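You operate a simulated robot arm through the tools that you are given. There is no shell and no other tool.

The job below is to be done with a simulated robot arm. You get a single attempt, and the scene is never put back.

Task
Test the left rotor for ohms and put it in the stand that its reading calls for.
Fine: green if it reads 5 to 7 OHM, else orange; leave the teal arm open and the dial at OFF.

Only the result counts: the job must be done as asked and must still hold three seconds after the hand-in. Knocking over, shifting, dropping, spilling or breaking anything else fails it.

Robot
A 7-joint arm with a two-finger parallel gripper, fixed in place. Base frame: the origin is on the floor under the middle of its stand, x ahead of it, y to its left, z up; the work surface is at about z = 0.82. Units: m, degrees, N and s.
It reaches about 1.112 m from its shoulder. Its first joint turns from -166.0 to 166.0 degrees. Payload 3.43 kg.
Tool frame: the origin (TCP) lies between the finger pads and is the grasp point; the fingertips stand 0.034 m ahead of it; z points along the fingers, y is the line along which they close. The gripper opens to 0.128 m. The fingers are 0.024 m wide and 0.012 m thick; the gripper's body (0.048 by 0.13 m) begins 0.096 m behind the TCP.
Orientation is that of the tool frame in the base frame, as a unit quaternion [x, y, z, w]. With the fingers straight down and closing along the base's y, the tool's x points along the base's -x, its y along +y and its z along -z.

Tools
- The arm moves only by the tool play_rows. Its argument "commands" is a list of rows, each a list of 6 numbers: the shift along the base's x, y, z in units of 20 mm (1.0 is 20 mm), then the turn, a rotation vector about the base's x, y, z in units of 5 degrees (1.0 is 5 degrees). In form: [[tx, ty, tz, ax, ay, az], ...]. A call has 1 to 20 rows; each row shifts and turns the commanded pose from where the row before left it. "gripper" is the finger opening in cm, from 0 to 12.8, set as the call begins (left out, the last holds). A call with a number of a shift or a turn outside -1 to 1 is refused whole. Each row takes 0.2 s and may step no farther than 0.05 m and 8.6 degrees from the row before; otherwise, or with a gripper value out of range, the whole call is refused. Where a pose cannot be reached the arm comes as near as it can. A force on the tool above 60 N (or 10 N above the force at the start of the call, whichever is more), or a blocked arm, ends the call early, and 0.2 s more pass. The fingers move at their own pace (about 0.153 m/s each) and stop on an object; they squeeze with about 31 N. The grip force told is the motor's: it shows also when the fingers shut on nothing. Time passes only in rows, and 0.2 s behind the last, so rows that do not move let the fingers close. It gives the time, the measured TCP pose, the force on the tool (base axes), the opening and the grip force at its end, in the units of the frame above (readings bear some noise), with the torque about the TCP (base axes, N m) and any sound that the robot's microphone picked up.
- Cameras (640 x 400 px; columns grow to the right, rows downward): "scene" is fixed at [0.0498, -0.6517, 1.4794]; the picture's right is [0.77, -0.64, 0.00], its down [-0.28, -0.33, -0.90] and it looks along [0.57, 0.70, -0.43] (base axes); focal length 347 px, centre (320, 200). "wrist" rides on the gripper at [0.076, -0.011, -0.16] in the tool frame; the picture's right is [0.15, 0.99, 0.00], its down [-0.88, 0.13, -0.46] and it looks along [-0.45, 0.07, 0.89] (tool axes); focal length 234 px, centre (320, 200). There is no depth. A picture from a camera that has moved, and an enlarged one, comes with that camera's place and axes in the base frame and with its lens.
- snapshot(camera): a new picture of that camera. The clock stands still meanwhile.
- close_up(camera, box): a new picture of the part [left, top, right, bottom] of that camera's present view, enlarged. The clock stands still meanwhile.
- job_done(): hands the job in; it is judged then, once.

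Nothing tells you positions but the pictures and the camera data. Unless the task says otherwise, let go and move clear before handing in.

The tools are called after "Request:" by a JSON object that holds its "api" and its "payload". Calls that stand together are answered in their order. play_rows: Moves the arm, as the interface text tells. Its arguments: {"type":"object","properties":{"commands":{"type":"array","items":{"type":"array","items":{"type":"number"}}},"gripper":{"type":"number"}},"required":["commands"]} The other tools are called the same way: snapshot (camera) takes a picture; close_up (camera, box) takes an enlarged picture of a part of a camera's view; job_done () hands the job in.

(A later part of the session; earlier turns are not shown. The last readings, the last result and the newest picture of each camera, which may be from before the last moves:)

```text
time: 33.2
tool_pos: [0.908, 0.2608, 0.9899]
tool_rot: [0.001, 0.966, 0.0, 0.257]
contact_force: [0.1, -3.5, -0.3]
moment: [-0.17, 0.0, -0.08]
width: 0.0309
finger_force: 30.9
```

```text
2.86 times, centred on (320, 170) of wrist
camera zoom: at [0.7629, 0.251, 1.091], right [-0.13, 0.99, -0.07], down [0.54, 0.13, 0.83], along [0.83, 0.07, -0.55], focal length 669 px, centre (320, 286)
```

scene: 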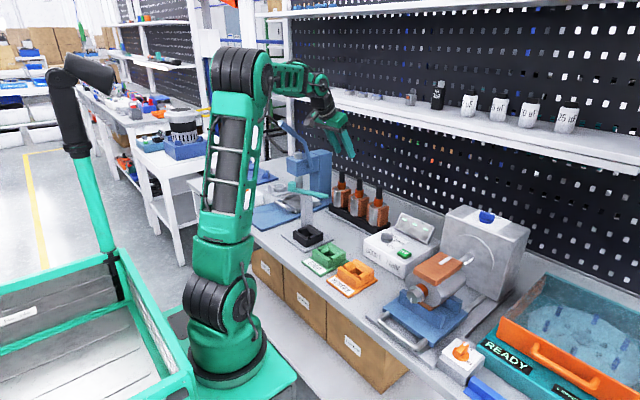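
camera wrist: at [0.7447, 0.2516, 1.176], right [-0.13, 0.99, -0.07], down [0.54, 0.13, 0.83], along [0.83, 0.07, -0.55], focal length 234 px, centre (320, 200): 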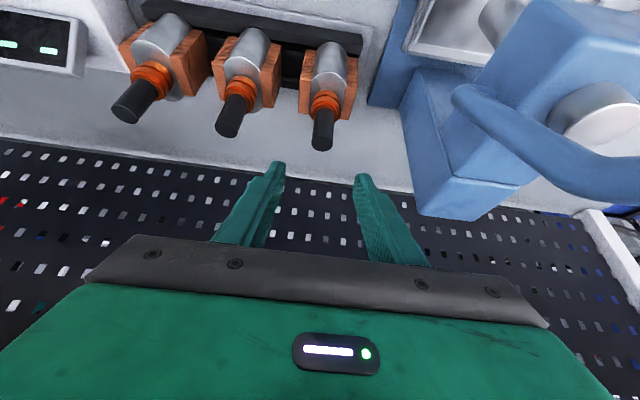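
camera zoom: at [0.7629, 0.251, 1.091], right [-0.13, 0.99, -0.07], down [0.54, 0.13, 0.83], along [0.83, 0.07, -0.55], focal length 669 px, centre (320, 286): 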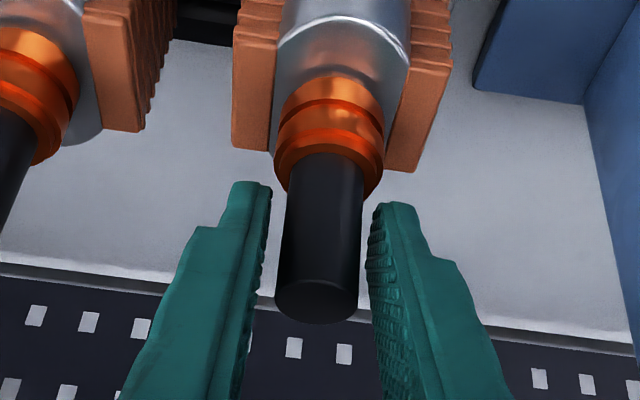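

Request:
{"api": "play_rows", "payload": {"commands": [[0, 0, 0, 0, 0, 0], [0, 0, 0, 0, 0, 0], [0, 0, 0, 0, 0, 0]], "gripper": 0}}

Request:
{"api": "close_up", "payload": {"camera": "wrist", "box": [280, 140, 360, 210]}}

Request:
{"api": "close_up", "payload": {"camera": "scene", "box": [320, 150, 380, 220]}}

```text
time: 34.0
tool_pos: [0.9072, 0.2604, 0.9904]
tool_rot: [0.0, 0.967, 0.0, 0.256]
contact_force: [2.5, -4.2, -0.3]
moment: [-0.19, 0.0, 0.0]
width: 0.0307
finger_force: 31.1
```

```text
5.71 times, centred on (320, 175) of wrist
camera zoom: at [0.7629, 0.2512, 1.0911], right [-0.13, 0.99, -0.07], down [0.54, 0.13, 0.83], along [0.83, 0.07, -0.55], focal length 1338 px, centre (320, 343)
```

zoom: 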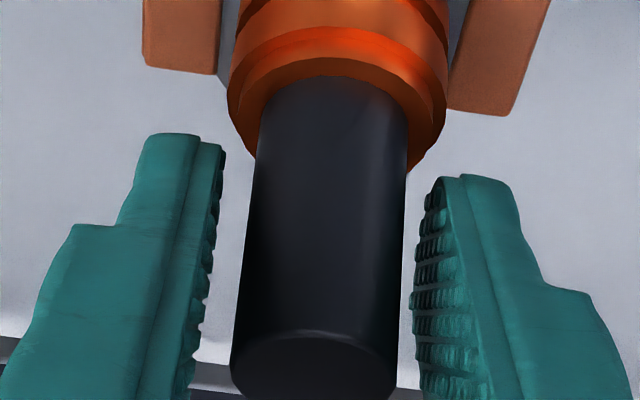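

```text
5.71 times, centred on (350, 185) of scene
camera zoom: at [0.0498, -0.6517, 1.4794], right [0.77, -0.64, 0.0], down [-0.28, -0.33, -0.9], along [0.57, 0.7, -0.43], focal length 1985 px, centre (149, 286)
```

zoom: 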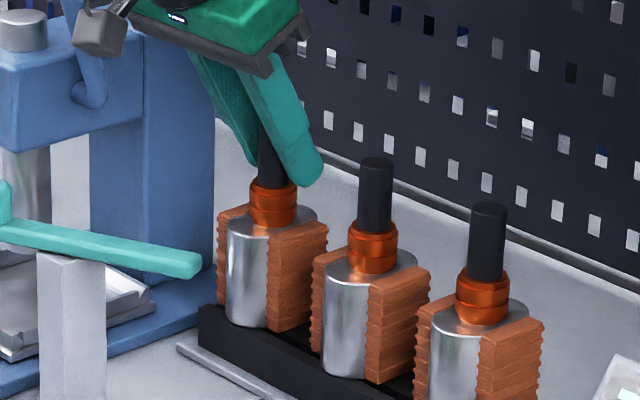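

The 31 mm width suggests the fingertip corners are on the commutator's top ring rather than the shaft. I'll open, rise 10 mm and close on the shaft itself.

Request:
{"api": "play_rows", "payload": {"commands": [[0, 0, 0, 0, 0, 0], [0, 0, 0, 0, 0, 0], [0, 0, 0.5, 0, 0, 0], [0, 0, 0, 0, 0, 0]], "gripper": 4.5}}

Request:
{"api": "play_rows", "payload": {"commands": [[0, 0, 0, 0, 0, 0], [0, 0, 0, 0, 0, 0], [0, 0, 0, 0, 0, 0], [0, 0, 0, 0, 0, 0]], "gripper": 0}}

Request:
{"api": "close_up", "payload": {"camera": "wrist", "box": [280, 140, 360, 210]}}

Request:
{"api": "close_up", "payload": {"camera": "scene", "box": [320, 150, 380, 220]}}

```text
time: 35.0
tool_pos: [0.9074, 0.2606, 1.0005]
tool_rot: [-0.001, 0.966, 0.0, 0.257]
contact_force: [-0.3, 0.8, 0.5]
moment: [0.03, 0.02, -0.04]
width: 0.0451
finger_force: 0.0
```

```text
time: 36.0
tool_pos: [0.9083, 0.2611, 1.0]
tool_rot: [0.0, 0.966, 0.0, 0.257]
contact_force: [-1.7, -3.5, 0.8]
moment: [0.04, -0.01, -0.01]
width: 0.0214
finger_force: 30.3
```

```text
5.71 times, centred on (320, 175) of wrist
camera zoom: at [0.7625, 0.2512, 1.1013], right [-0.13, 0.99, -0.07], down [0.54, 0.13, 0.83], along [0.83, 0.07, -0.55], focal length 1338 px, centre (320, 343)
```

zoom: 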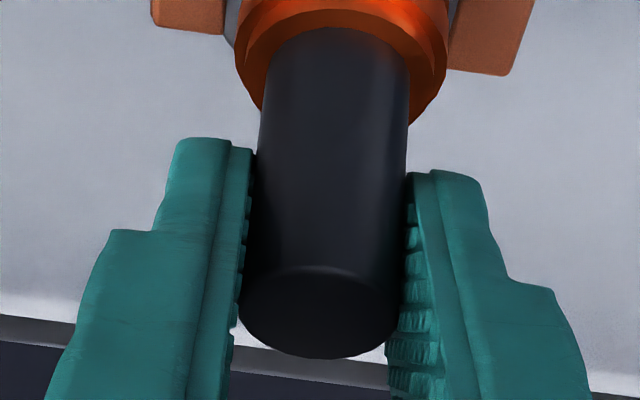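

```text
5.71 times, centred on (350, 185) of scene
camera zoom: at [0.0498, -0.6517, 1.4794], right [0.77, -0.64, 0.0], down [-0.28, -0.33, -0.9], along [0.57, 0.7, -0.43], focal length 1985 px, centre (149, 286)
```

zoom: 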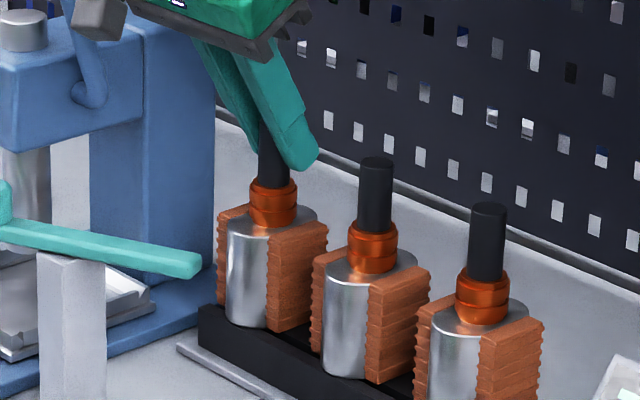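

The grip is now on the 21 mm shaft. I'll lift slowly and watch the load.

Request:
{"api": "play_rows", "payload": {"commands": [[0, 0, 0.3, 0, 0, 0], [0, 0, 0.4, 0, 0, 0], [0, 0, 0.5, 0, 0, 0], [0, 0, 0.5, 0, 0, 0], [0, 0, 0, 0, 0, 0]]}}

Request:
{"api": "close_up", "payload": {"camera": "scene", "box": [310, 140, 400, 230]}}

```text
time: 37.2
tool_pos: [0.9082, 0.2604, 1.0321]
tool_rot: [0.0, 0.967, 0.0, 0.255]
contact_force: [0.6, -0.3, -14.6]
moment: [-0.22, 0.04, -0.03]
width: 0.0214
finger_force: 31.1
```

```text
4.44 times, centred on (355, 185) of scene
camera zoom: at [0.0498, -0.6517, 1.4794], right [0.77, -0.64, 0.0], down [-0.28, -0.33, -0.9], along [0.57, 0.7, -0.43], focal length 1544 px, centre (164, 267)
```

zoom: 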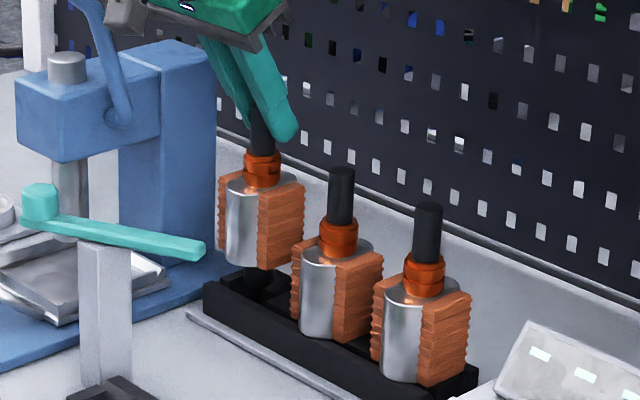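

The rotor lifts, about 15 N, with a dark stub below it that came out of the rack. I'll lift further gently and look at it.

Request:
{"api": "play_rows", "payload": {"commands": [[0, 0, 0.4, 0, 0, 0], [0, 0, 0.5, 0, 0, 0], [0, 0, 0.5, 0, 0, 0], [0, 0, 0.5, 0, 0, 0], [0, 0, 0.4, 0, 0, 0], [0, 0, 0, 0, 0, 0]]}}

Request:
{"api": "close_up", "payload": {"camera": "scene", "box": [310, 120, 400, 230]}}

Request:
{"api": "close_up", "payload": {"camera": "wrist", "box": [240, 60, 400, 220]}}

```text
time: 38.6
tool_pos: [0.9085, 0.262, 1.0799]
tool_rot: [-0.001, 0.967, 0.0, 0.256]
contact_force: [-0.7, 0.6, -14.2]
moment: [0.19, 0.03, 0.02]
width: 0.0215
finger_force: 31.2
```

```text
3.64 times, centred on (355, 175) of scene
camera zoom: at [0.0498, -0.6517, 1.4794], right [0.77, -0.64, 0.0], down [-0.28, -0.33, -0.9], along [0.57, 0.7, -0.43], focal length 1263 px, centre (193, 291)
```

zoom: 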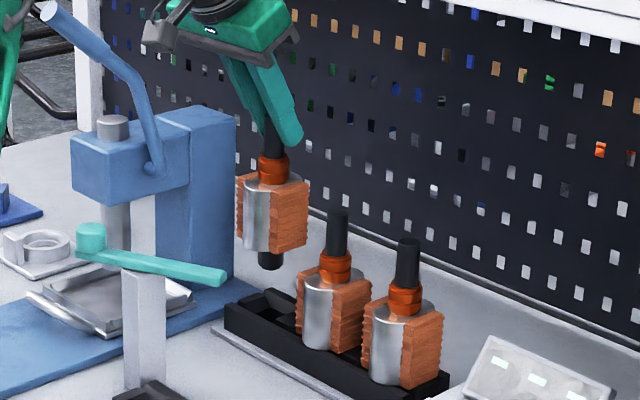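

```text
2.50 times, centred on (320, 140) of wrist
camera zoom: at [0.7629, 0.2522, 1.1807], right [-0.13, 0.99, -0.07], down [0.54, 0.13, 0.83], along [0.83, 0.07, -0.55], focal length 585 px, centre (320, 350)
```

zoom: 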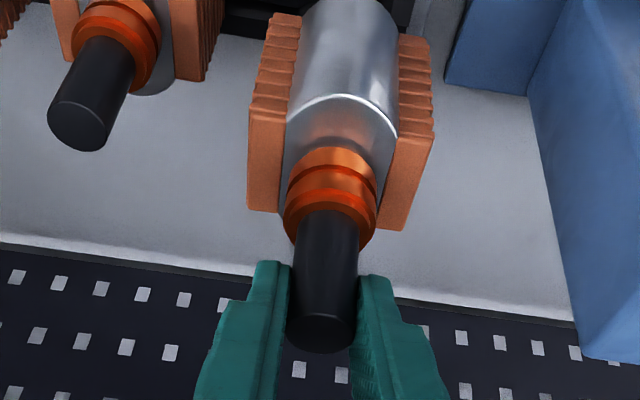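

The rotor hangs straight, with a 22 mm stub under the body, about 165 mm from top to bottom. I'll raise it, back away from the shelf and carry it over to the cradle above the teal arm's height.

Request:
{"api": "play_rows", "payload": {"commands": [[0, 0, 0.5, 0, 0, 0], [0, 0, 0.6, 0, 0, 0], [0, 0, 0.6, 0, 0, 0], [-0.3, 0, 0.6, 0, 0, 0], [-0.6, -0.1, 0.6, 0, 0, 0], [-0.6, -0.1, 0.6, 0, 0, 0], [-0.6, -0.1, 0.6, 0, 0, 0], [-0.6, -0.1, 0.6, 0, 0, 0], [-0.6, -0.3, 0.6, 0, 0, 0], [-0.6, -0.6, 0.3, 0, 0, 0], [-0.6, -0.7, 0, 0, 0, 0], [-0.6, -0.7, 0, 0, 0, 0], [-0.6, -0.7, 0, 0, 0, 0], [-0.6, -0.5, 0, 0, 0, 0], [-0.6, -0.2, 0, 0, 0, 0], [-0.6, 0, 0, 0, 0, 0], [-0.6, 0, 0, 0, 0, 0], [-0.6, 0, 0, 0, 0, 0], [-0.3, 0, 0, 0, 0, 0], [0, 0, 0, 0, 0, 0]]}}

Request:
{"api": "snapshot", "payload": {"camera": "wrist"}}

Request:
{"api": "snapshot", "payload": {"camera": "scene"}}

```text
time: 42.8
tool_pos: [0.7297, 0.1795, 1.1917]
tool_rot: [0.0, 0.967, 0.0, 0.256]
contact_force: [-0.7, -0.4, -14.4]
moment: [-0.21, 0.04, 0.0]
width: 0.0216
finger_force: 31.0
```

```text
taken
camera wrist: at [0.5838, 0.1691, 1.2931], right [-0.13, 0.99, -0.07], down [0.54, 0.13, 0.83], along [0.83, 0.07, -0.55], focal length 234 px, centre (320, 200)
```

wrist: 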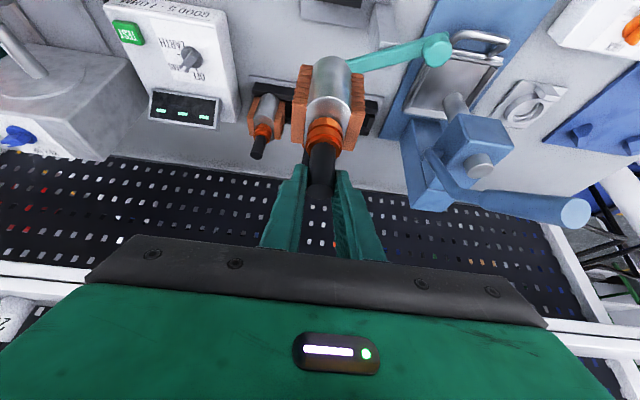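

```text
taken
```

scene: 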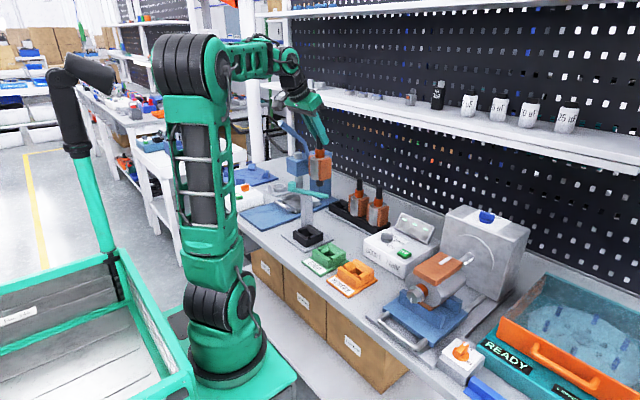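

The rotor is above the arm and clear. I'll move over the cradle at about (0.675, 0.177), lower partway, and check alignment.

Request:
{"api": "play_rows", "payload": {"commands": [[-0.5, 0, 0, 0, 0, 0], [-0.6, 0, 0, 0, 0, 0], [-0.6, -0.05, 0, 0, 0, 0], [-0.6, -0.05, 0, 0, 0, 0], [-0.4, 0, 0, 0, 0, 0], [0, 0, -0.4, 0, 0, 0], [0, 0, -0.6, 0, 0, 0], [0, 0, -0.7, 0, 0, 0], [0, 0, -0.7, 0, 0, 0], [0, 0, -0.7, 0, 0, 0], [0, 0, -0.7, 0, 0, 0], [0, 0, -0.7, 0, 0, 0], [0, 0, -0.7, 0, 0, 0], [0, 0, -0.4, 0, 0, 0], [0, 0, 0, 0, 0, 0]]}}

Request:
{"api": "snapshot", "payload": {"camera": "wrist"}}

Request:
{"api": "close_up", "payload": {"camera": "scene", "box": [260, 150, 360, 260]}}

Request:
{"api": "close_up", "payload": {"camera": "wrist", "box": [250, 20, 430, 200]}}

```text
time: 46.0
tool_pos: [0.6724, 0.1756, 1.0791]
tool_rot: [0.0, 0.967, -0.001, 0.255]
contact_force: [0.4, 0.4, -14.7]
moment: [0.16, 0.05, -0.02]
width: 0.0213
finger_force: 31.1
```

```text
taken
camera wrist: at [0.5289, 0.1662, 1.1807], right [-0.13, 0.99, -0.07], down [0.54, 0.13, 0.83], along [0.83, 0.07, -0.55], focal length 234 px, centre (320, 200)
```

wrist: 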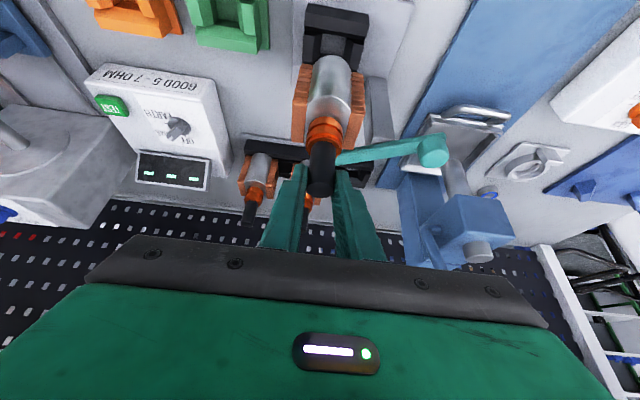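

```text
3.64 times, centred on (310, 205) of scene
camera zoom: at [0.0498, -0.6517, 1.4794], right [0.77, -0.64, 0.0], down [-0.28, -0.33, -0.9], along [0.57, 0.7, -0.43], focal length 1263 px, centre (356, 182)
```

zoom: 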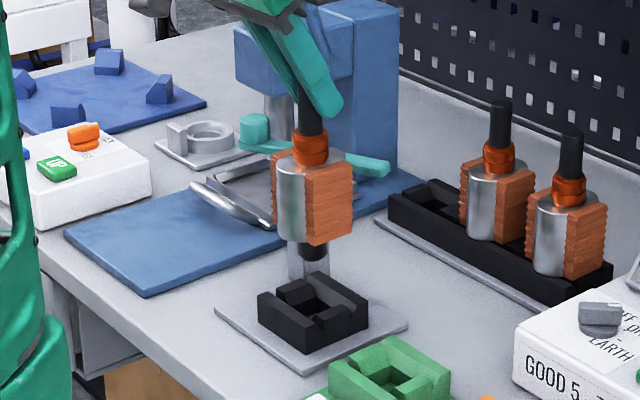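

```text
2.22 times, centred on (340, 110) of wrist
camera zoom: at [0.5289, 0.1662, 1.1807], right [-0.13, 0.99, -0.07], down [0.54, 0.13, 0.83], along [0.83, 0.07, -0.55], focal length 520 px, centre (276, 400)
```

zoom: 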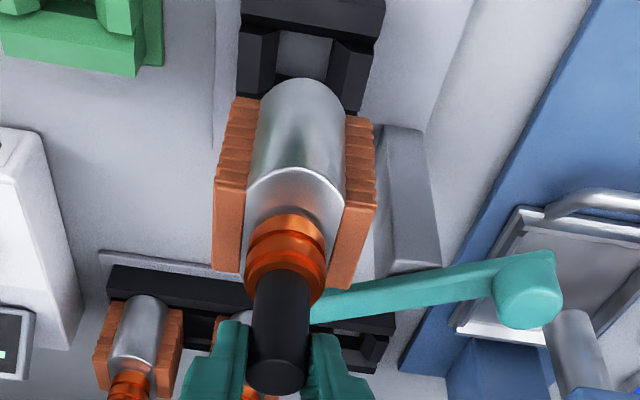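

The rotor axis lines up with the cradle centre to within a few millimetres in both views. I'll lower it gently.

Request:
{"api": "play_rows", "payload": {"commands": [[0, 0, -0.4, 0, 0, 0], [0, 0, -0.5, 0, 0, 0], [0, 0, -0.5, 0, 0, 0], [0, 0, -0.5, 0, 0, 0], [0, 0, -0.5, 0, 0, 0], [0, 0, 0, 0, 0, 0]]}}

Request:
{"api": "close_up", "payload": {"camera": "scene", "box": [270, 170, 350, 260]}}

Request:
{"api": "close_up", "payload": {"camera": "wrist", "box": [260, 60, 400, 200]}}

```text
time: 47.4
tool_pos: [0.6733, 0.1767, 1.0317]
tool_rot: [-0.001, 0.967, 0.0, 0.254]
contact_force: [0.1, -0.1, -13.6]
moment: [0.24, 0.07, 0.01]
width: 0.0216
finger_force: 31.3
```

```text
4.44 times, centred on (310, 215) of scene
camera zoom: at [0.0498, -0.6517, 1.4794], right [0.77, -0.64, 0.0], down [-0.28, -0.33, -0.9], along [0.57, 0.7, -0.43], focal length 1544 px, centre (364, 133)
```

zoom: 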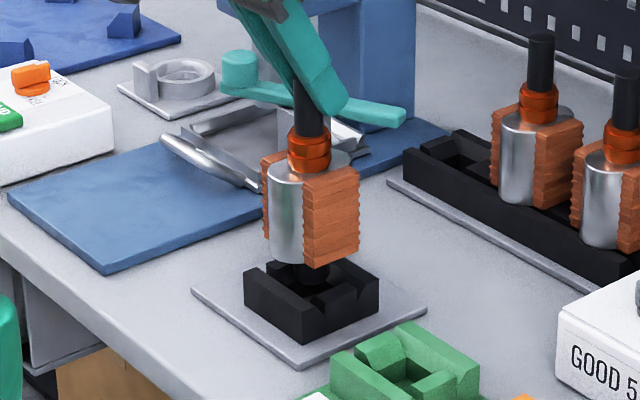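

```text
2.86 times, centred on (330, 130) of wrist
camera zoom: at [0.5289, 0.1665, 1.1328], right [-0.13, 0.99, -0.07], down [0.54, 0.13, 0.83], along [0.83, 0.07, -0.55], focal length 669 px, centre (291, 400)
```

zoom: 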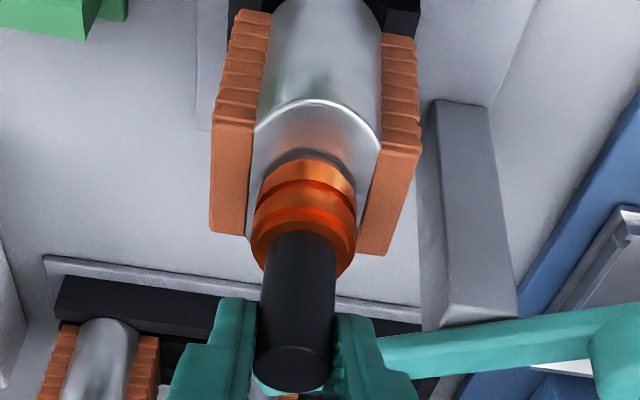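

Request:
{"api": "play_rows", "payload": {"commands": [[0, 0, -0.25, 0, 0, 0], [0, 0, -0.25, 0, 0, 0], [0, 0, -0.25, 0, 0, 0], [0, 0, -0.25, 0, 0, 0], [0, 0, 0, 0, 0, 0]]}}

Request:
{"api": "close_up", "payload": {"camera": "scene", "box": [270, 170, 350, 260]}}

```text
time: 48.6
tool_pos: [0.6741, 0.1757, 1.0111]
tool_rot: [-0.001, 0.967, 0.001, 0.255]
contact_force: [-4.0, 0.5, -13.0]
moment: [0.23, 0.55, 0.03]
width: 0.0214
finger_force: 30.9
```

```text
4.44 times, centred on (310, 215) of scene
camera zoom: at [0.0498, -0.6517, 1.4794], right [0.77, -0.64, 0.0], down [-0.28, -0.33, -0.9], along [0.57, 0.7, -0.43], focal length 1544 px, centre (364, 133)
```

zoom: 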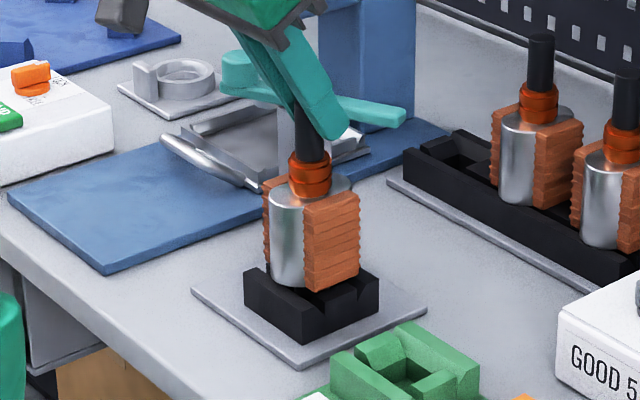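

The rotor touched a chamfer that pushes it toward -x, so the nest centre is slightly nearer. I'll shift back 2 mm and keep lowering.

Request:
{"api": "play_rows", "payload": {"commands": [[-0.12, 0, 0, 0, 0, 0], [0, 0, -0.15, 0, 0, 0], [0, 0, -0.15, 0, 0, 0], [0, 0, 0, 0, 0, 0]]}}

Request:
{"api": "close_up", "payload": {"camera": "scene", "box": [270, 170, 350, 260]}}

```text
time: 49.6
tool_pos: [0.6715, 0.1761, 1.0068]
tool_rot: [0.0, 0.966, 0.0, 0.257]
contact_force: [-2.5, -0.3, 6.1]
moment: [-0.4, 0.87, -0.01]
width: 0.0216
finger_force: 30.7
```

```text
4.44 times, centred on (310, 215) of scene
camera zoom: at [0.0498, -0.6517, 1.4794], right [0.77, -0.64, 0.0], down [-0.28, -0.33, -0.9], along [0.57, 0.7, -0.43], focal length 1544 px, centre (364, 133)
```

zoom: 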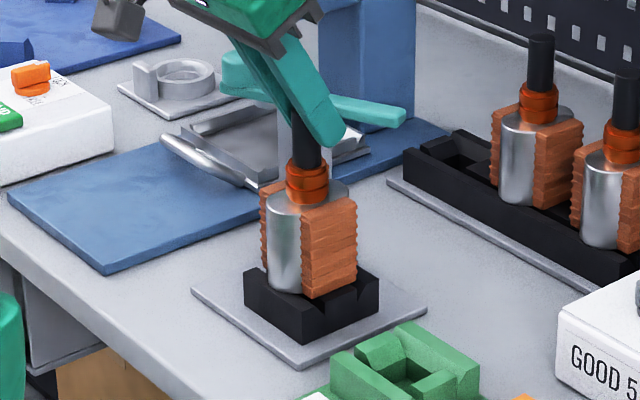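

Request:
{"api": "close_up", "payload": {"camera": "scene", "box": [290, 200, 330, 250]}}

Request:
{"api": "close_up", "payload": {"camera": "wrist", "box": [260, 20, 400, 160]}}

```text
8.00 times, centred on (310, 225) of scene
camera zoom: at [0.0498, -0.6517, 1.4794], right [0.77, -0.64, 0.0], down [-0.28, -0.33, -0.9], along [0.57, 0.7, -0.43], focal length 2779 px, centre (400, 0)
```

zoom: 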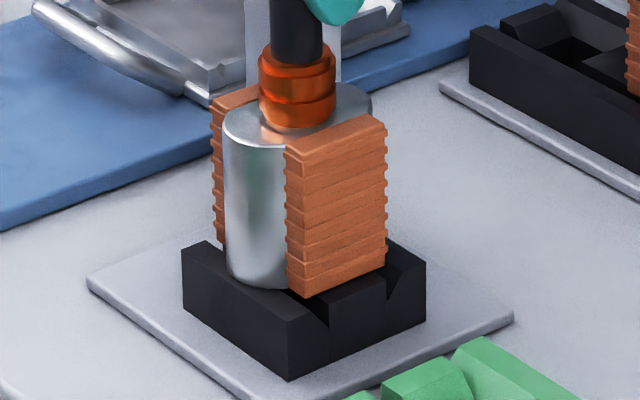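

```text
2.86 times, centred on (330, 90) of wrist
camera zoom: at [0.5269, 0.1673, 1.107], right [-0.13, 0.99, -0.07], down [0.54, 0.13, 0.83], along [0.83, 0.07, -0.55], focal length 669 px, centre (291, 514)
```

zoom: 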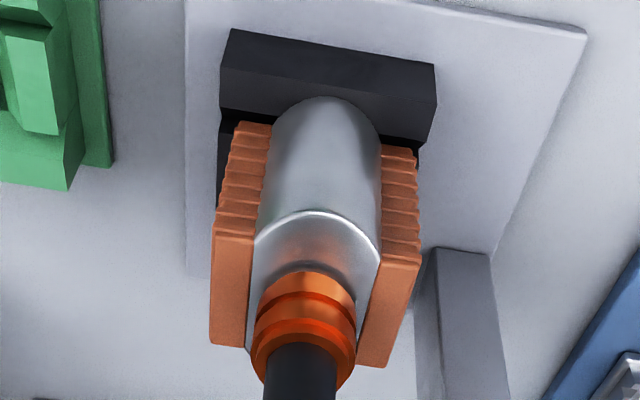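

By both views the cradle's outer walls put its centre at about (0.677, 0.177), so the rotor is resting on the near slope about 5 mm short. I'll lift a little, shift forward and lower again.

Request:
{"api": "play_rows", "payload": {"commands": [[0, 0, 0.4, 0, 0, 0], [0.25, 0.03, 0, 0, 0, 0], [0, 0, -0.25, 0, 0, 0], [0, 0, -0.15, 0, 0, 0], [0, 0, 0, 0, 0, 0]]}}

Request:
{"api": "close_up", "payload": {"camera": "scene", "box": [290, 200, 330, 250]}}

```text
time: 50.8
tool_pos: [0.678, 0.1776, 1.0058]
tool_rot: [0.001, 0.966, 0.0, 0.258]
contact_force: [-7.5, -5.1, 18.8]
moment: [-0.52, 0.07, 0.03]
width: 0.0216
finger_force: 31.3
```

```text
8.00 times, centred on (310, 225) of scene
camera zoom: at [0.0498, -0.6517, 1.4794], right [0.77, -0.64, 0.0], down [-0.28, -0.33, -0.9], along [0.57, 0.7, -0.43], focal length 2779 px, centre (400, 0)
```

zoom: 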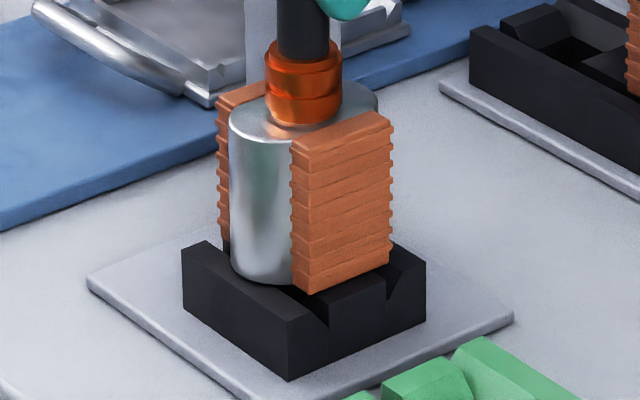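

Now it leans on the far slope, which puts the true centre between these two tries, near x≈0.675, y≈0.176. I'll lift slightly, re-centre and lower again.

Request:
{"api": "play_rows", "payload": {"commands": [[0, 0, 0.35, 0, 0, 0], [-0.15, -0.07, 0, 0, 0, 0], [0, 0, -0.2, 0, 0, 0], [0, 0, -0.15, 0, 0, 0], [0, 0, 0, 0, 0, 0]]}}

```text
time: 52.0
tool_pos: [0.6733, 0.1768, 1.0069]
tool_rot: [-0.002, 0.966, 0.001, 0.259]
contact_force: [-8.1, -3.6, 19.1]
moment: [-0.47, 0.08, 0.01]
width: 0.0216
finger_force: 30.9
```

Request:
{"api": "close_up", "payload": {"camera": "wrist", "box": [240, 20, 400, 220]}}

Request:
{"api": "close_up", "payload": {"camera": "scene", "box": [280, 170, 340, 250]}}

```text
2.00 times, centred on (320, 120) of wrist
camera zoom: at [0.5282, 0.1662, 1.1074], right [-0.13, 0.99, -0.07], down [0.54, 0.13, 0.83], along [0.83, 0.07, -0.55], focal length 468 px, centre (320, 360)
```

zoom: 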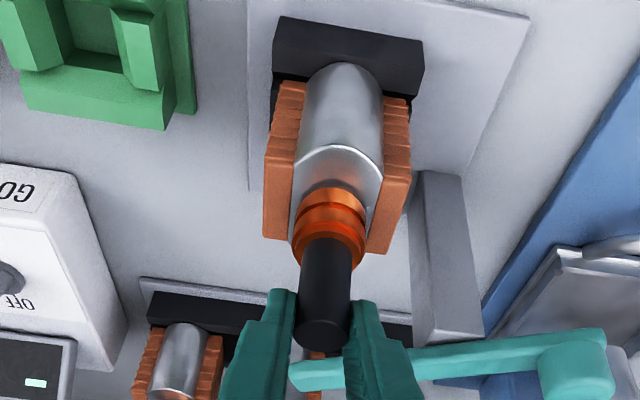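

```text
5.00 times, centred on (310, 210) of scene
camera zoom: at [0.0498, -0.6517, 1.4794], right [0.77, -0.64, 0.0], down [-0.28, -0.33, -0.9], along [0.57, 0.7, -0.43], focal length 1737 px, centre (370, 150)
```

zoom: 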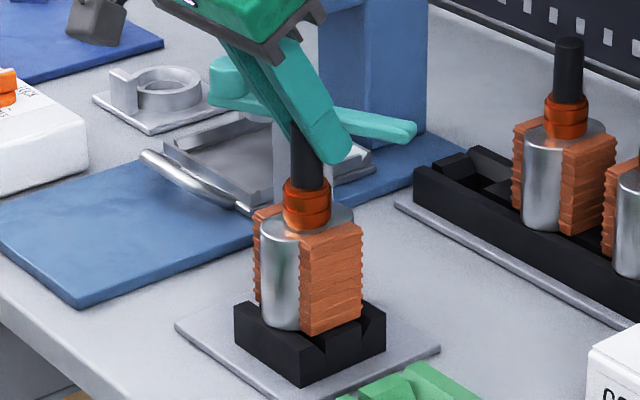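

Request:
{"api": "close_up", "payload": {"camera": "scene", "box": [335, 190, 395, 240]}}

Request:
{"api": "close_up", "payload": {"camera": "scene", "box": [280, 200, 340, 250]}}

```text
8.00 times, centred on (365, 215) of scene
camera zoom: at [0.0498, -0.6517, 1.4794], right [0.77, -0.64, 0.0], down [-0.28, -0.33, -0.9], along [0.57, 0.7, -0.43], focal length 2779 px, centre (-40, 80)
```

zoom: 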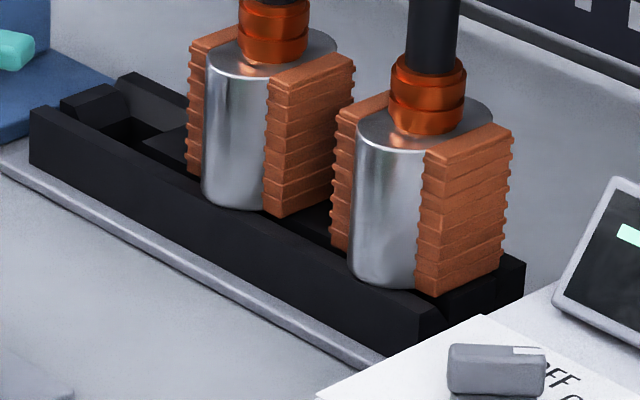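

```text
8.00 times, centred on (310, 225) of scene
camera zoom: at [0.0498, -0.6517, 1.4794], right [0.77, -0.64, 0.0], down [-0.28, -0.33, -0.9], along [0.57, 0.7, -0.43], focal length 2779 px, centre (400, 0)
```

zoom: 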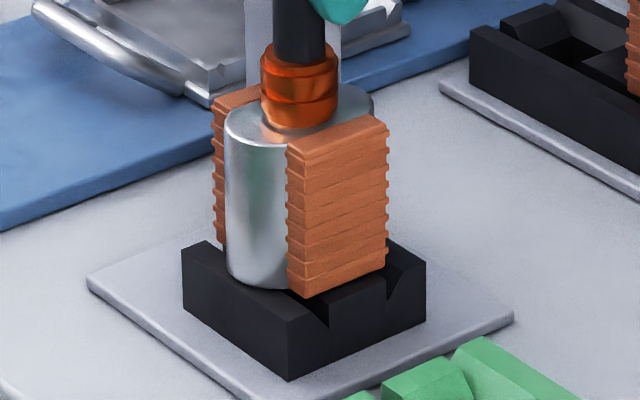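

Compared with a rotor in the rack, this one looks within about 1–2 mm of seated on the nest's slopes. I'll ease the load off and then check forces before releasing.

Request:
{"api": "play_rows", "payload": {"commands": [[0, 0, 0.05, 0, 0, 0], [0, 0, 0.05, 0, 0, 0], [0, 0, 0, 0, 0, 0]]}}

```text
time: 52.8
tool_pos: [0.6734, 0.1759, 1.0074]
tool_rot: [0.0, 0.966, 0.0, 0.257]
contact_force: [3.4, 1.7, -1.3]
moment: [0.37, -0.92, 0.06]
width: 0.0215
finger_force: 31.4
```

Request:
{"api": "play_rows", "payload": {"commands": [[-0.08, 0, 0, 0, 0, 0], [0, 0, 0, 0, 0, 0]]}}

Request:
{"api": "play_rows", "payload": {"commands": [[-0.08, 0, 0, 0, 0, 0], [0, 0, 0, 0, 0, 0]]}}

```text
time: 53.4
tool_pos: [0.6726, 0.1746, 1.0072]
tool_rot: [0.0, 0.967, 0.0, 0.255]
contact_force: [2.8, 0.1, -8.8]
moment: [-0.21, -0.69, -0.02]
width: 0.0214
finger_force: 31.1
```

```text
time: 54.0
tool_pos: [0.6702, 0.1754, 1.0076]
tool_rot: [0.0, 0.967, -0.001, 0.255]
contact_force: [5.1, -0.8, -11.2]
moment: [-0.29, -0.64, 0.01]
width: 0.0214
finger_force: 30.8
```

The side forces bracket the fit between x≈0.670 and 0.674, and the weight transfers at z≈1.007 each time, so this is the seat. I'll centre at x≈0.672, settle it and release.

Request:
{"api": "play_rows", "payload": {"commands": [[0.08, 0, 0, 0, 0, 0], [0, 0, -0.04, 0, 0, 0], [0, 0, 0, 0, 0, 0]]}}

```text
time: 54.8
tool_pos: [0.6711, 0.1755, 1.0074]
tool_rot: [-0.002, 0.967, 0.0, 0.256]
contact_force: [-2.6, 1.5, -7.1]
moment: [0.16, 0.63, 0.02]
width: 0.0214
finger_force: 31.2
```

Request:
{"api": "play_rows", "payload": {"commands": [[0, 0, 0, 0, 0, 0], [0, 0, 0, 0, 0, 0], [0, 0, 0, 0, 0, 0]], "gripper": 4}}

Request:
{"api": "close_up", "payload": {"camera": "scene", "box": [280, 170, 340, 250]}}

Request:
{"api": "close_up", "payload": {"camera": "wrist", "box": [240, 20, 400, 220]}}

```text
time: 55.6
tool_pos: [0.6719, 0.1756, 1.0065]
tool_rot: [0.0, 0.967, 0.0, 0.256]
contact_force: [-0.7, 0.5, -0.3]
moment: [0.01, -0.01, -0.03]
width: 0.0399
finger_force: 0.0
```

```text
5.00 times, centred on (310, 210) of scene
camera zoom: at [0.0498, -0.6517, 1.4794], right [0.77, -0.64, 0.0], down [-0.28, -0.33, -0.9], along [0.57, 0.7, -0.43], focal length 1737 px, centre (370, 150)
```

zoom: 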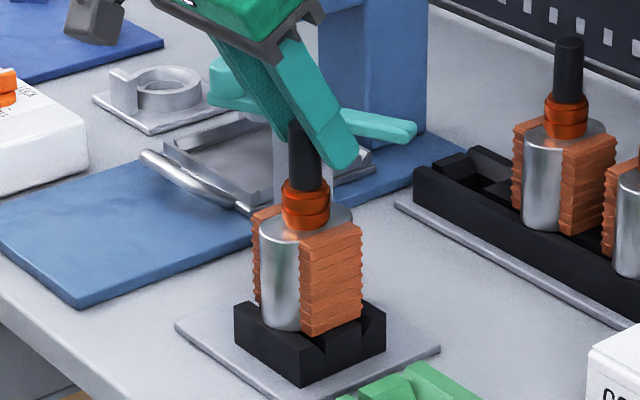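

```text
2.00 times, centred on (320, 120) of wrist
camera zoom: at [0.527, 0.1663, 1.1082], right [-0.13, 0.99, -0.07], down [0.54, 0.13, 0.83], along [0.83, 0.07, -0.55], focal length 468 px, centre (320, 360)
```

zoom: 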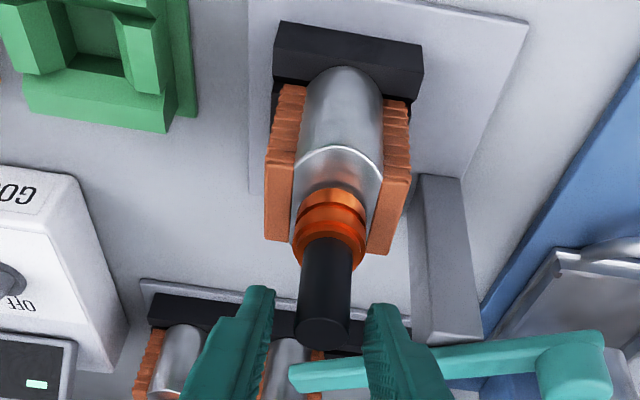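

The rotor is seated upright and did not move on release. I'll rise clear, bring the hand back to vertical, and look closely at the teal arm and its pivot.

Request:
{"api": "play_rows", "payload": {"commands": [[0, 0, 0.4, 0, 0, 0], [0, 0, 0.6, 0, 0, 0], [0, 0, 0.8, 0, 0, 0], [0, 0, 0.8, 0, 0, 0], [0, 0, 0.8, 0, 0.5, 0], [0, 0, 0.8, 0, 0.8, 0], [0, 0, 0.8, 0, 0.8, 0], [0, 0, 0.8, 0, 0.8, 0], [-0.5, 0, 0.6, 0, 0.8, 0], [-0.5, 0, 0, 0, 0.8, 0], [-0.5, 0, 0, 0, 0.8, 0], [-0.5, 0, 0, 0, 0.65, 0], [0, 0, 0, 0, 0, 0]], "gripper": 4}}

Request:
{"api": "snapshot", "payload": {"camera": "wrist"}}

Request:
{"api": "close_up", "payload": {"camera": "scene", "box": [270, 165, 350, 255]}}

Request:
{"api": "close_up", "payload": {"camera": "wrist", "box": [280, 130, 420, 250]}}

```text
time: 58.4
tool_pos: [0.631, 0.1748, 1.1338]
tool_rot: [0.0, 1.0, 0.0, -0.001]
contact_force: [0.5, -0.3, -0.2]
moment: [-0.04, 0.0, 0.01]
width: 0.0398
finger_force: 0.1
```

```text
taken
camera wrist: at [0.5562, 0.166, 1.2946], right [-0.15, 0.99, 0.0], down [0.88, 0.13, 0.45], along [0.45, 0.07, -0.89], focal length 234 px, centre (320, 200)
```

wrist: 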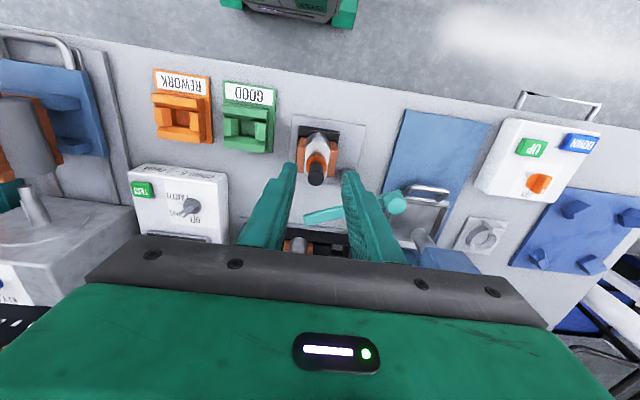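

```text
4.44 times, centred on (310, 210) of scene
camera zoom: at [0.0498, -0.6517, 1.4794], right [0.77, -0.64, 0.0], down [-0.28, -0.33, -0.9], along [0.57, 0.7, -0.43], focal length 1544 px, centre (364, 156)
```

zoom: 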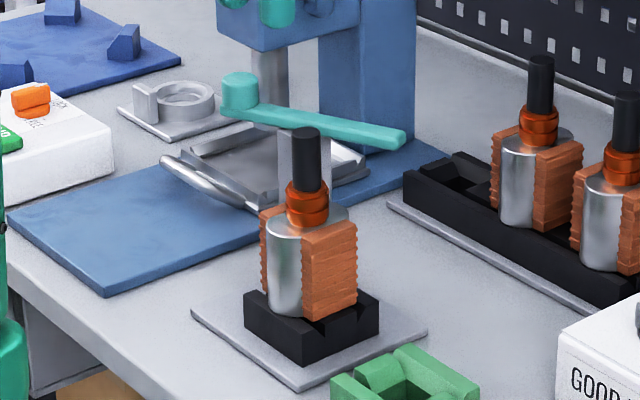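

```text
3.33 times, centred on (350, 190) of wrist
camera zoom: at [0.5562, 0.166, 1.2946], right [-0.15, 0.99, 0.0], down [0.88, 0.13, 0.45], along [0.45, 0.07, -0.89], focal length 781 px, centre (220, 233)
```

zoom: 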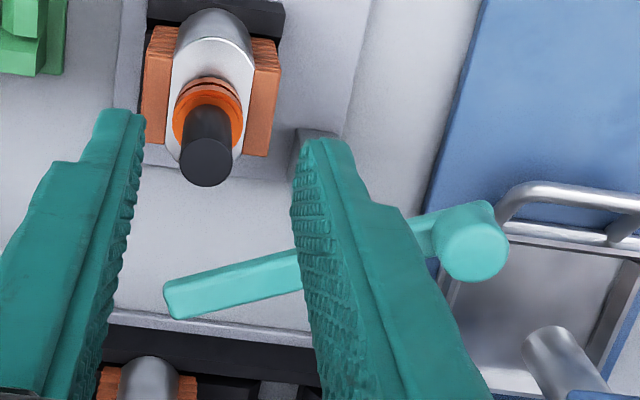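

The arm lies at z≈0.97, level with the upper shaft, and should swing clockwise about the post until it meets the shaft. I'll close the fingers and go down on the far (+x) side of the arm, ready to push it gently.

Request:
{"api": "play_rows", "payload": {"commands": [[0.6, 0.1, 0, 0, 0, 0], [0.9, 0.1, 0, 0, 0, 0], [0.9, 0.15, 0, 0, 0, 0], [0.9, 0.15, 0, 0, 0, 0], [0.9, 0.15, 0, 0, 0, 0], [0.9, 0.15, 0, 0, 0, 0], [0.9, 0.15, 0, 0, 0, 0], [0.9, 0.15, 0, 0, 0, 0], [0.9, 0.1, 0, 0, 0, 0], [0.65, 0, 0, 0, 0, 0], [0, 0, -0.8, 0, 0, 0], [0, 0, -0.8, 0, 0, 0], [0, 0, -0.8, 0, 0, 0], [0, 0, -0.8, 0, 0, 0], [0, 0, 0, 0, 0, 0]], "gripper": 0}}

Request:
{"api": "snapshot", "payload": {"camera": "wrist"}}

Request:
{"api": "close_up", "payload": {"camera": "scene", "box": [270, 140, 370, 250]}}

```text
time: 61.6
tool_pos: [0.8003, 0.2002, 1.0706]
tool_rot: [-0.001, 1.0, 0.0, -0.001]
contact_force: [0.5, -1.0, 0.3]
moment: [0.01, 0.02, 0.01]
width: 0.0002
finger_force: 30.6
```

```text
taken
camera wrist: at [0.725, 0.1898, 1.2304], right [-0.15, 0.99, 0.0], down [0.88, 0.13, 0.45], along [0.45, 0.07, -0.89], focal length 234 px, centre (320, 200)
```

wrist: 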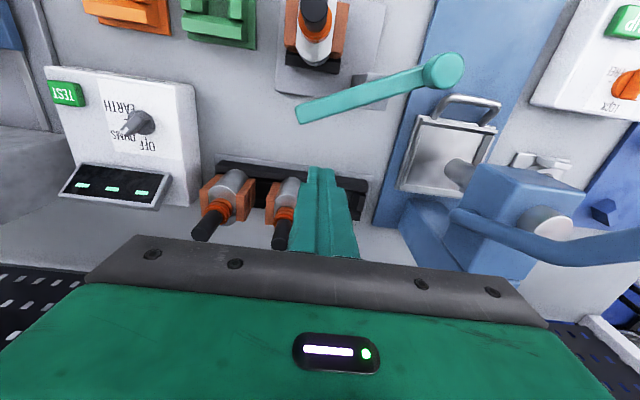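

```text
3.64 times, centred on (320, 195) of scene
camera zoom: at [0.0498, -0.6517, 1.4794], right [0.77, -0.64, 0.0], down [-0.28, -0.33, -0.9], along [0.57, 0.7, -0.43], focal length 1263 px, centre (320, 218)
```

zoom: 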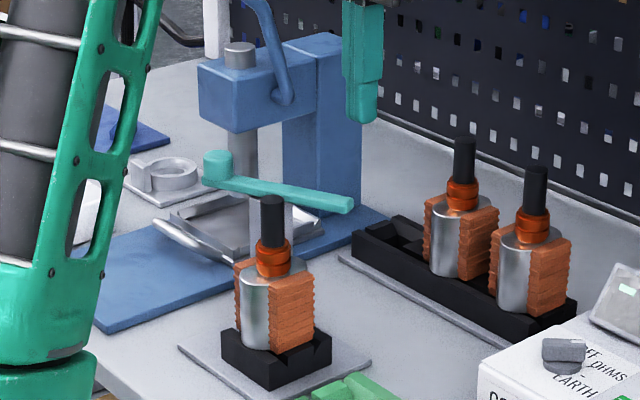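

Request:
{"api": "close_up", "payload": {"camera": "wrist", "box": [270, 0, 480, 180]}}

```text
2.22 times, centred on (375, 90) of wrist
camera zoom: at [0.725, 0.1898, 1.2304], right [-0.15, 0.99, 0.0], down [0.88, 0.13, 0.45], along [0.45, 0.07, -0.89], focal length 520 px, centre (198, 444)
```

zoom: 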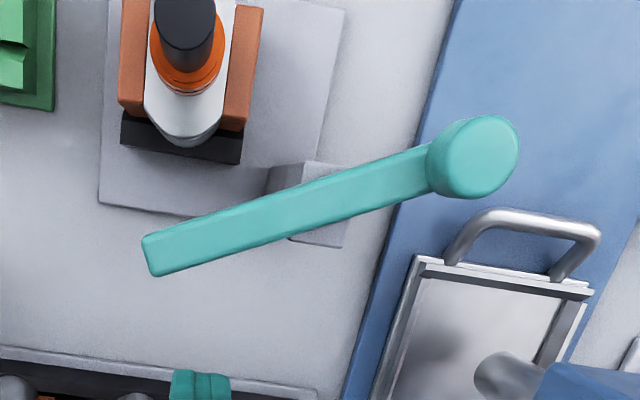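

The top view confirms the arm pivots on the post at about (0.727, 0.249), and I'm clear on its far side. I'll lower the closed fingertips to arm height and begin pushing toward -x in small steps.

Request:
{"api": "play_rows", "payload": {"commands": [[0, 0, -0.8, 0, 0, 0], [0, 0, -0.8, 0, 0, 0], [0, 0, -0.8, 0, 0, 0], [0, 0, -0.8, 0, 0, 0], [0, 0, -0.9, 0, 0, 0], [-0.3, 0, 0, 0, 0, 0], [-0.3, 0, 0, 0, 0, 0], [0, 0, 0, 0, 0, 0]], "gripper": 0}}

Request:
{"api": "close_up", "payload": {"camera": "scene", "box": [270, 140, 370, 250]}}

```text
time: 63.4
tool_pos: [0.7894, 0.2, 0.989]
tool_rot: [-0.001, 1.0, 0.0, 0.0]
contact_force: [0.0, -0.3, 0.3]
moment: [0.0, 0.02, -0.03]
width: 0.0
finger_force: 31.0
```

```text
3.64 times, centred on (320, 195) of scene
camera zoom: at [0.0498, -0.6517, 1.4794], right [0.77, -0.64, 0.0], down [-0.28, -0.33, -0.9], along [0.57, 0.7, -0.43], focal length 1263 px, centre (320, 218)
```

zoom: 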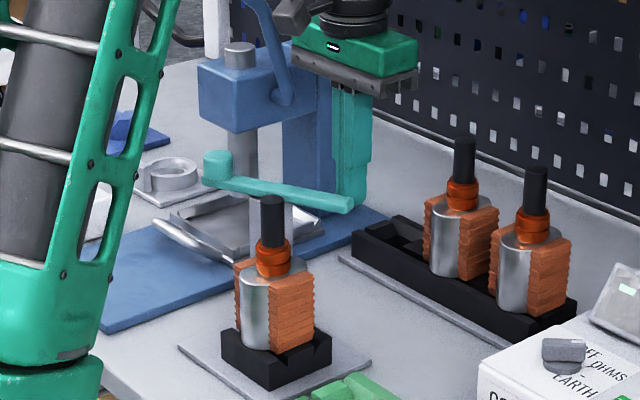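

Request:
{"api": "play_rows", "payload": {"commands": [[-0.2, 0, 0, 0, 0, 0], [-0.2, 0, 0, 0, 0, 0], [-0.2, 0, 0, 0, 0, 0], [-0.2, 0, 0, 0, 0, 0], [-0.2, 0, 0, 0, 0, 0]]}}

Request:
{"api": "close_up", "payload": {"camera": "scene", "box": [270, 140, 370, 250]}}

Request:
{"api": "close_up", "payload": {"camera": "wrist", "box": [250, 50, 430, 230]}}

```text
time: 64.6
tool_pos: [0.7686, 0.1987, 0.9888]
tool_rot: [0.0, 1.0, 0.001, -0.001]
contact_force: [1.6, -0.9, 0.2]
moment: [0.0, -0.04, 0.03]
width: 0.0
finger_force: 30.7
```

```text
3.64 times, centred on (320, 195) of scene
camera zoom: at [0.0498, -0.6517, 1.4794], right [0.77, -0.64, 0.0], down [-0.28, -0.33, -0.9], along [0.57, 0.7, -0.43], focal length 1263 px, centre (320, 218)
```

zoom: 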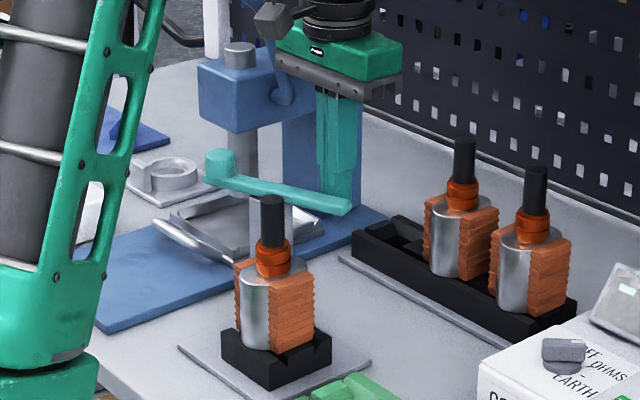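

```text
2.22 times, centred on (340, 140) of wrist
camera zoom: at [0.6941, 0.1899, 1.1484], right [-0.15, 0.99, 0.0], down [0.88, 0.13, 0.45], along [0.45, 0.07, -0.89], focal length 520 px, centre (276, 333)
```

zoom: 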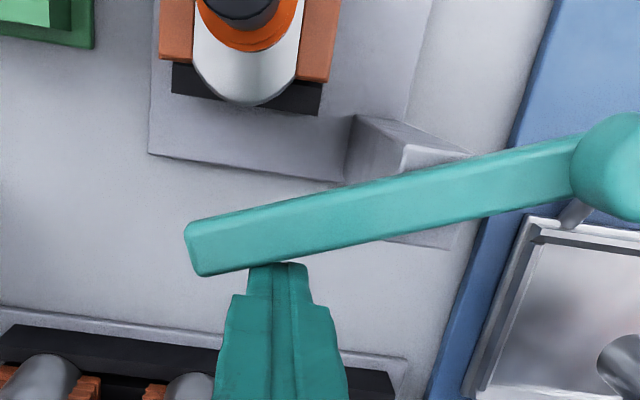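

Contact is beginning and the force is light. I'll continue pushing.

Request:
{"api": "play_rows", "payload": {"commands": [[-0.2, 0, 0, 0, 0, 0], [-0.2, 0, 0, 0, 0, 0], [-0.2, 0, 0, 0, 0, 0]]}}

Request:
{"api": "close_up", "payload": {"camera": "wrist", "box": [250, 50, 430, 230]}}

```text
time: 65.4
tool_pos: [0.7565, 0.2012, 0.9892]
tool_rot: [-0.001, 1.0, 0.0, -0.001]
contact_force: [-0.6, 0.7, 0.0]
moment: [-0.04, 0.0, 0.02]
width: 0.0001
finger_force: 30.7
```

```text
2.22 times, centred on (340, 140) of wrist
camera zoom: at [0.6812, 0.1908, 1.1482], right [-0.15, 0.99, 0.0], down [0.88, 0.13, 0.45], along [0.45, 0.07, -0.89], focal length 520 px, centre (276, 333)
```

zoom: 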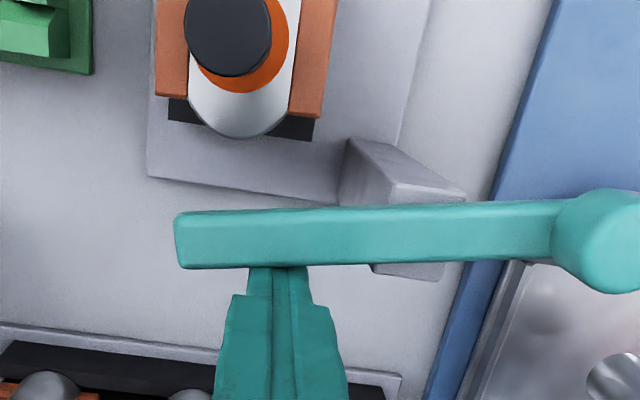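

The arm swings freely about the post. I'll keep pushing in small steps.

Request:
{"api": "play_rows", "payload": {"commands": [[-0.2, 0, 0, 0, 0, 0], [-0.2, 0, 0, 0, 0, 0], [-0.2, 0, 0, 0, 0, 0]]}}

Request:
{"api": "close_up", "payload": {"camera": "wrist", "box": [250, 50, 430, 230]}}

```text
time: 66.2
tool_pos: [0.7452, 0.1988, 0.9877]
tool_rot: [0.0, 1.0, -0.001, -0.001]
contact_force: [0.8, 0.2, 0.9]
moment: [0.0, -0.01, 0.01]
width: 0.0002
finger_force: 31.0
```

```text
2.22 times, centred on (340, 140) of wrist
camera zoom: at [0.6696, 0.1903, 1.1483], right [-0.15, 0.99, 0.0], down [0.88, 0.13, 0.45], along [0.45, 0.07, -0.89], focal length 520 px, centre (276, 333)
```

zoom: 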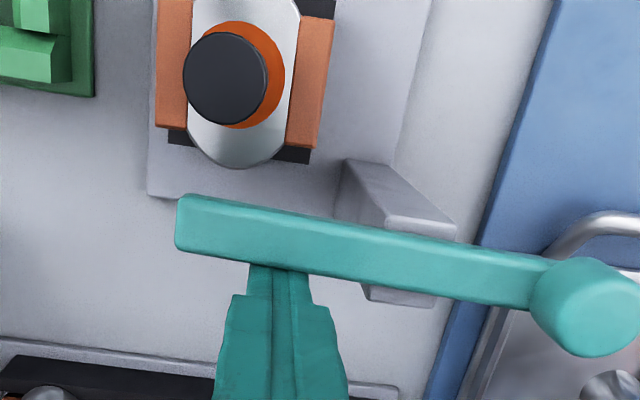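

Request:
{"api": "play_rows", "payload": {"commands": [[-0.2, 0, 0, 0, 0, 0], [-0.2, 0, 0, 0, 0, 0]]}}

Request:
{"api": "close_up", "payload": {"camera": "wrist", "box": [250, 50, 430, 230]}}

Request:
{"api": "close_up", "payload": {"camera": "scene", "box": [270, 140, 370, 250]}}

```text
time: 66.8
tool_pos: [0.7373, 0.2005, 0.9878]
tool_rot: [-0.001, 1.0, 0.0, -0.001]
contact_force: [-0.3, 0.1, 0.1]
moment: [-0.01, 0.04, 0.01]
width: 0.0001
finger_force: 31.1
```

```text
2.22 times, centred on (340, 140) of wrist
camera zoom: at [0.6617, 0.1909, 1.1476], right [-0.15, 0.99, 0.0], down [0.88, 0.13, 0.45], along [0.45, 0.07, -0.89], focal length 520 px, centre (276, 333)
```

zoom: 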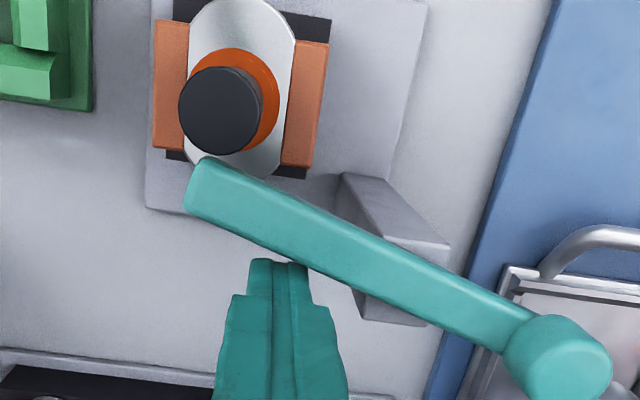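

```text
3.64 times, centred on (320, 195) of scene
camera zoom: at [0.0498, -0.6517, 1.4794], right [0.77, -0.64, 0.0], down [-0.28, -0.33, -0.9], along [0.57, 0.7, -0.43], focal length 1263 px, centre (320, 218)
```

zoom: 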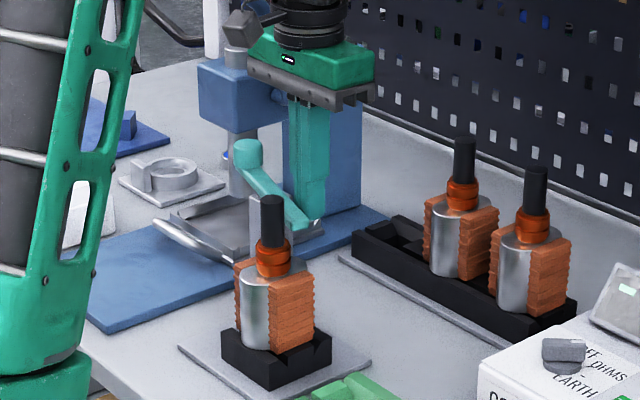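

The arm tip is about a centimetre from the shaft. I'll close the rest in finer steps and watch for contact.

Request:
{"api": "play_rows", "payload": {"commands": [[-0.1, 0, 0, 0, 0, 0], [-0.1, 0, 0, 0, 0, 0]]}}

Request:
{"api": "close_up", "payload": {"camera": "wrist", "box": [250, 50, 430, 230]}}

Request:
{"api": "close_up", "payload": {"camera": "scene", "box": [290, 170, 350, 250]}}

```text
time: 67.4
tool_pos: [0.7349, 0.201, 0.9886]
tool_rot: [0.0, 1.0, 0.0, 0.0]
contact_force: [9.8, 2.2, -2.8]
moment: [0.02, -0.22, -0.14]
width: 0.0
finger_force: 31.2
```

```text
2.22 times, centred on (340, 140) of wrist
camera zoom: at [0.6582, 0.1904, 1.1479], right [-0.15, 0.99, 0.0], down [0.88, 0.13, 0.46], along [0.45, 0.07, -0.89], focal length 520 px, centre (276, 333)
```

zoom: 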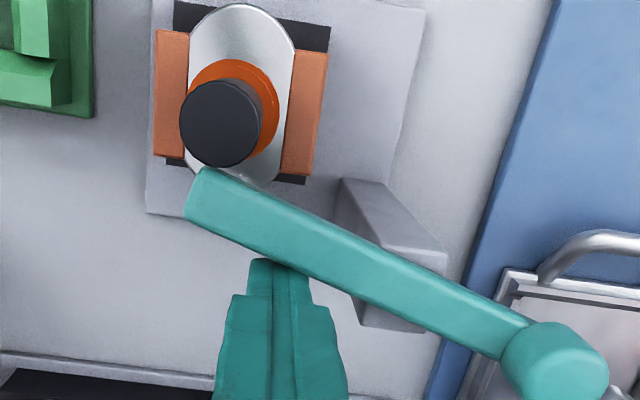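

```text
5.00 times, centred on (320, 210) of scene
camera zoom: at [0.0498, -0.6517, 1.4794], right [0.77, -0.64, 0.0], down [-0.28, -0.33, -0.9], along [0.57, 0.7, -0.43], focal length 1737 px, centre (320, 150)
```

zoom: 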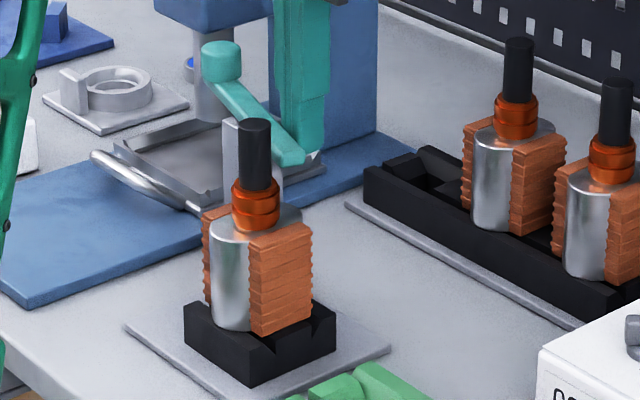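

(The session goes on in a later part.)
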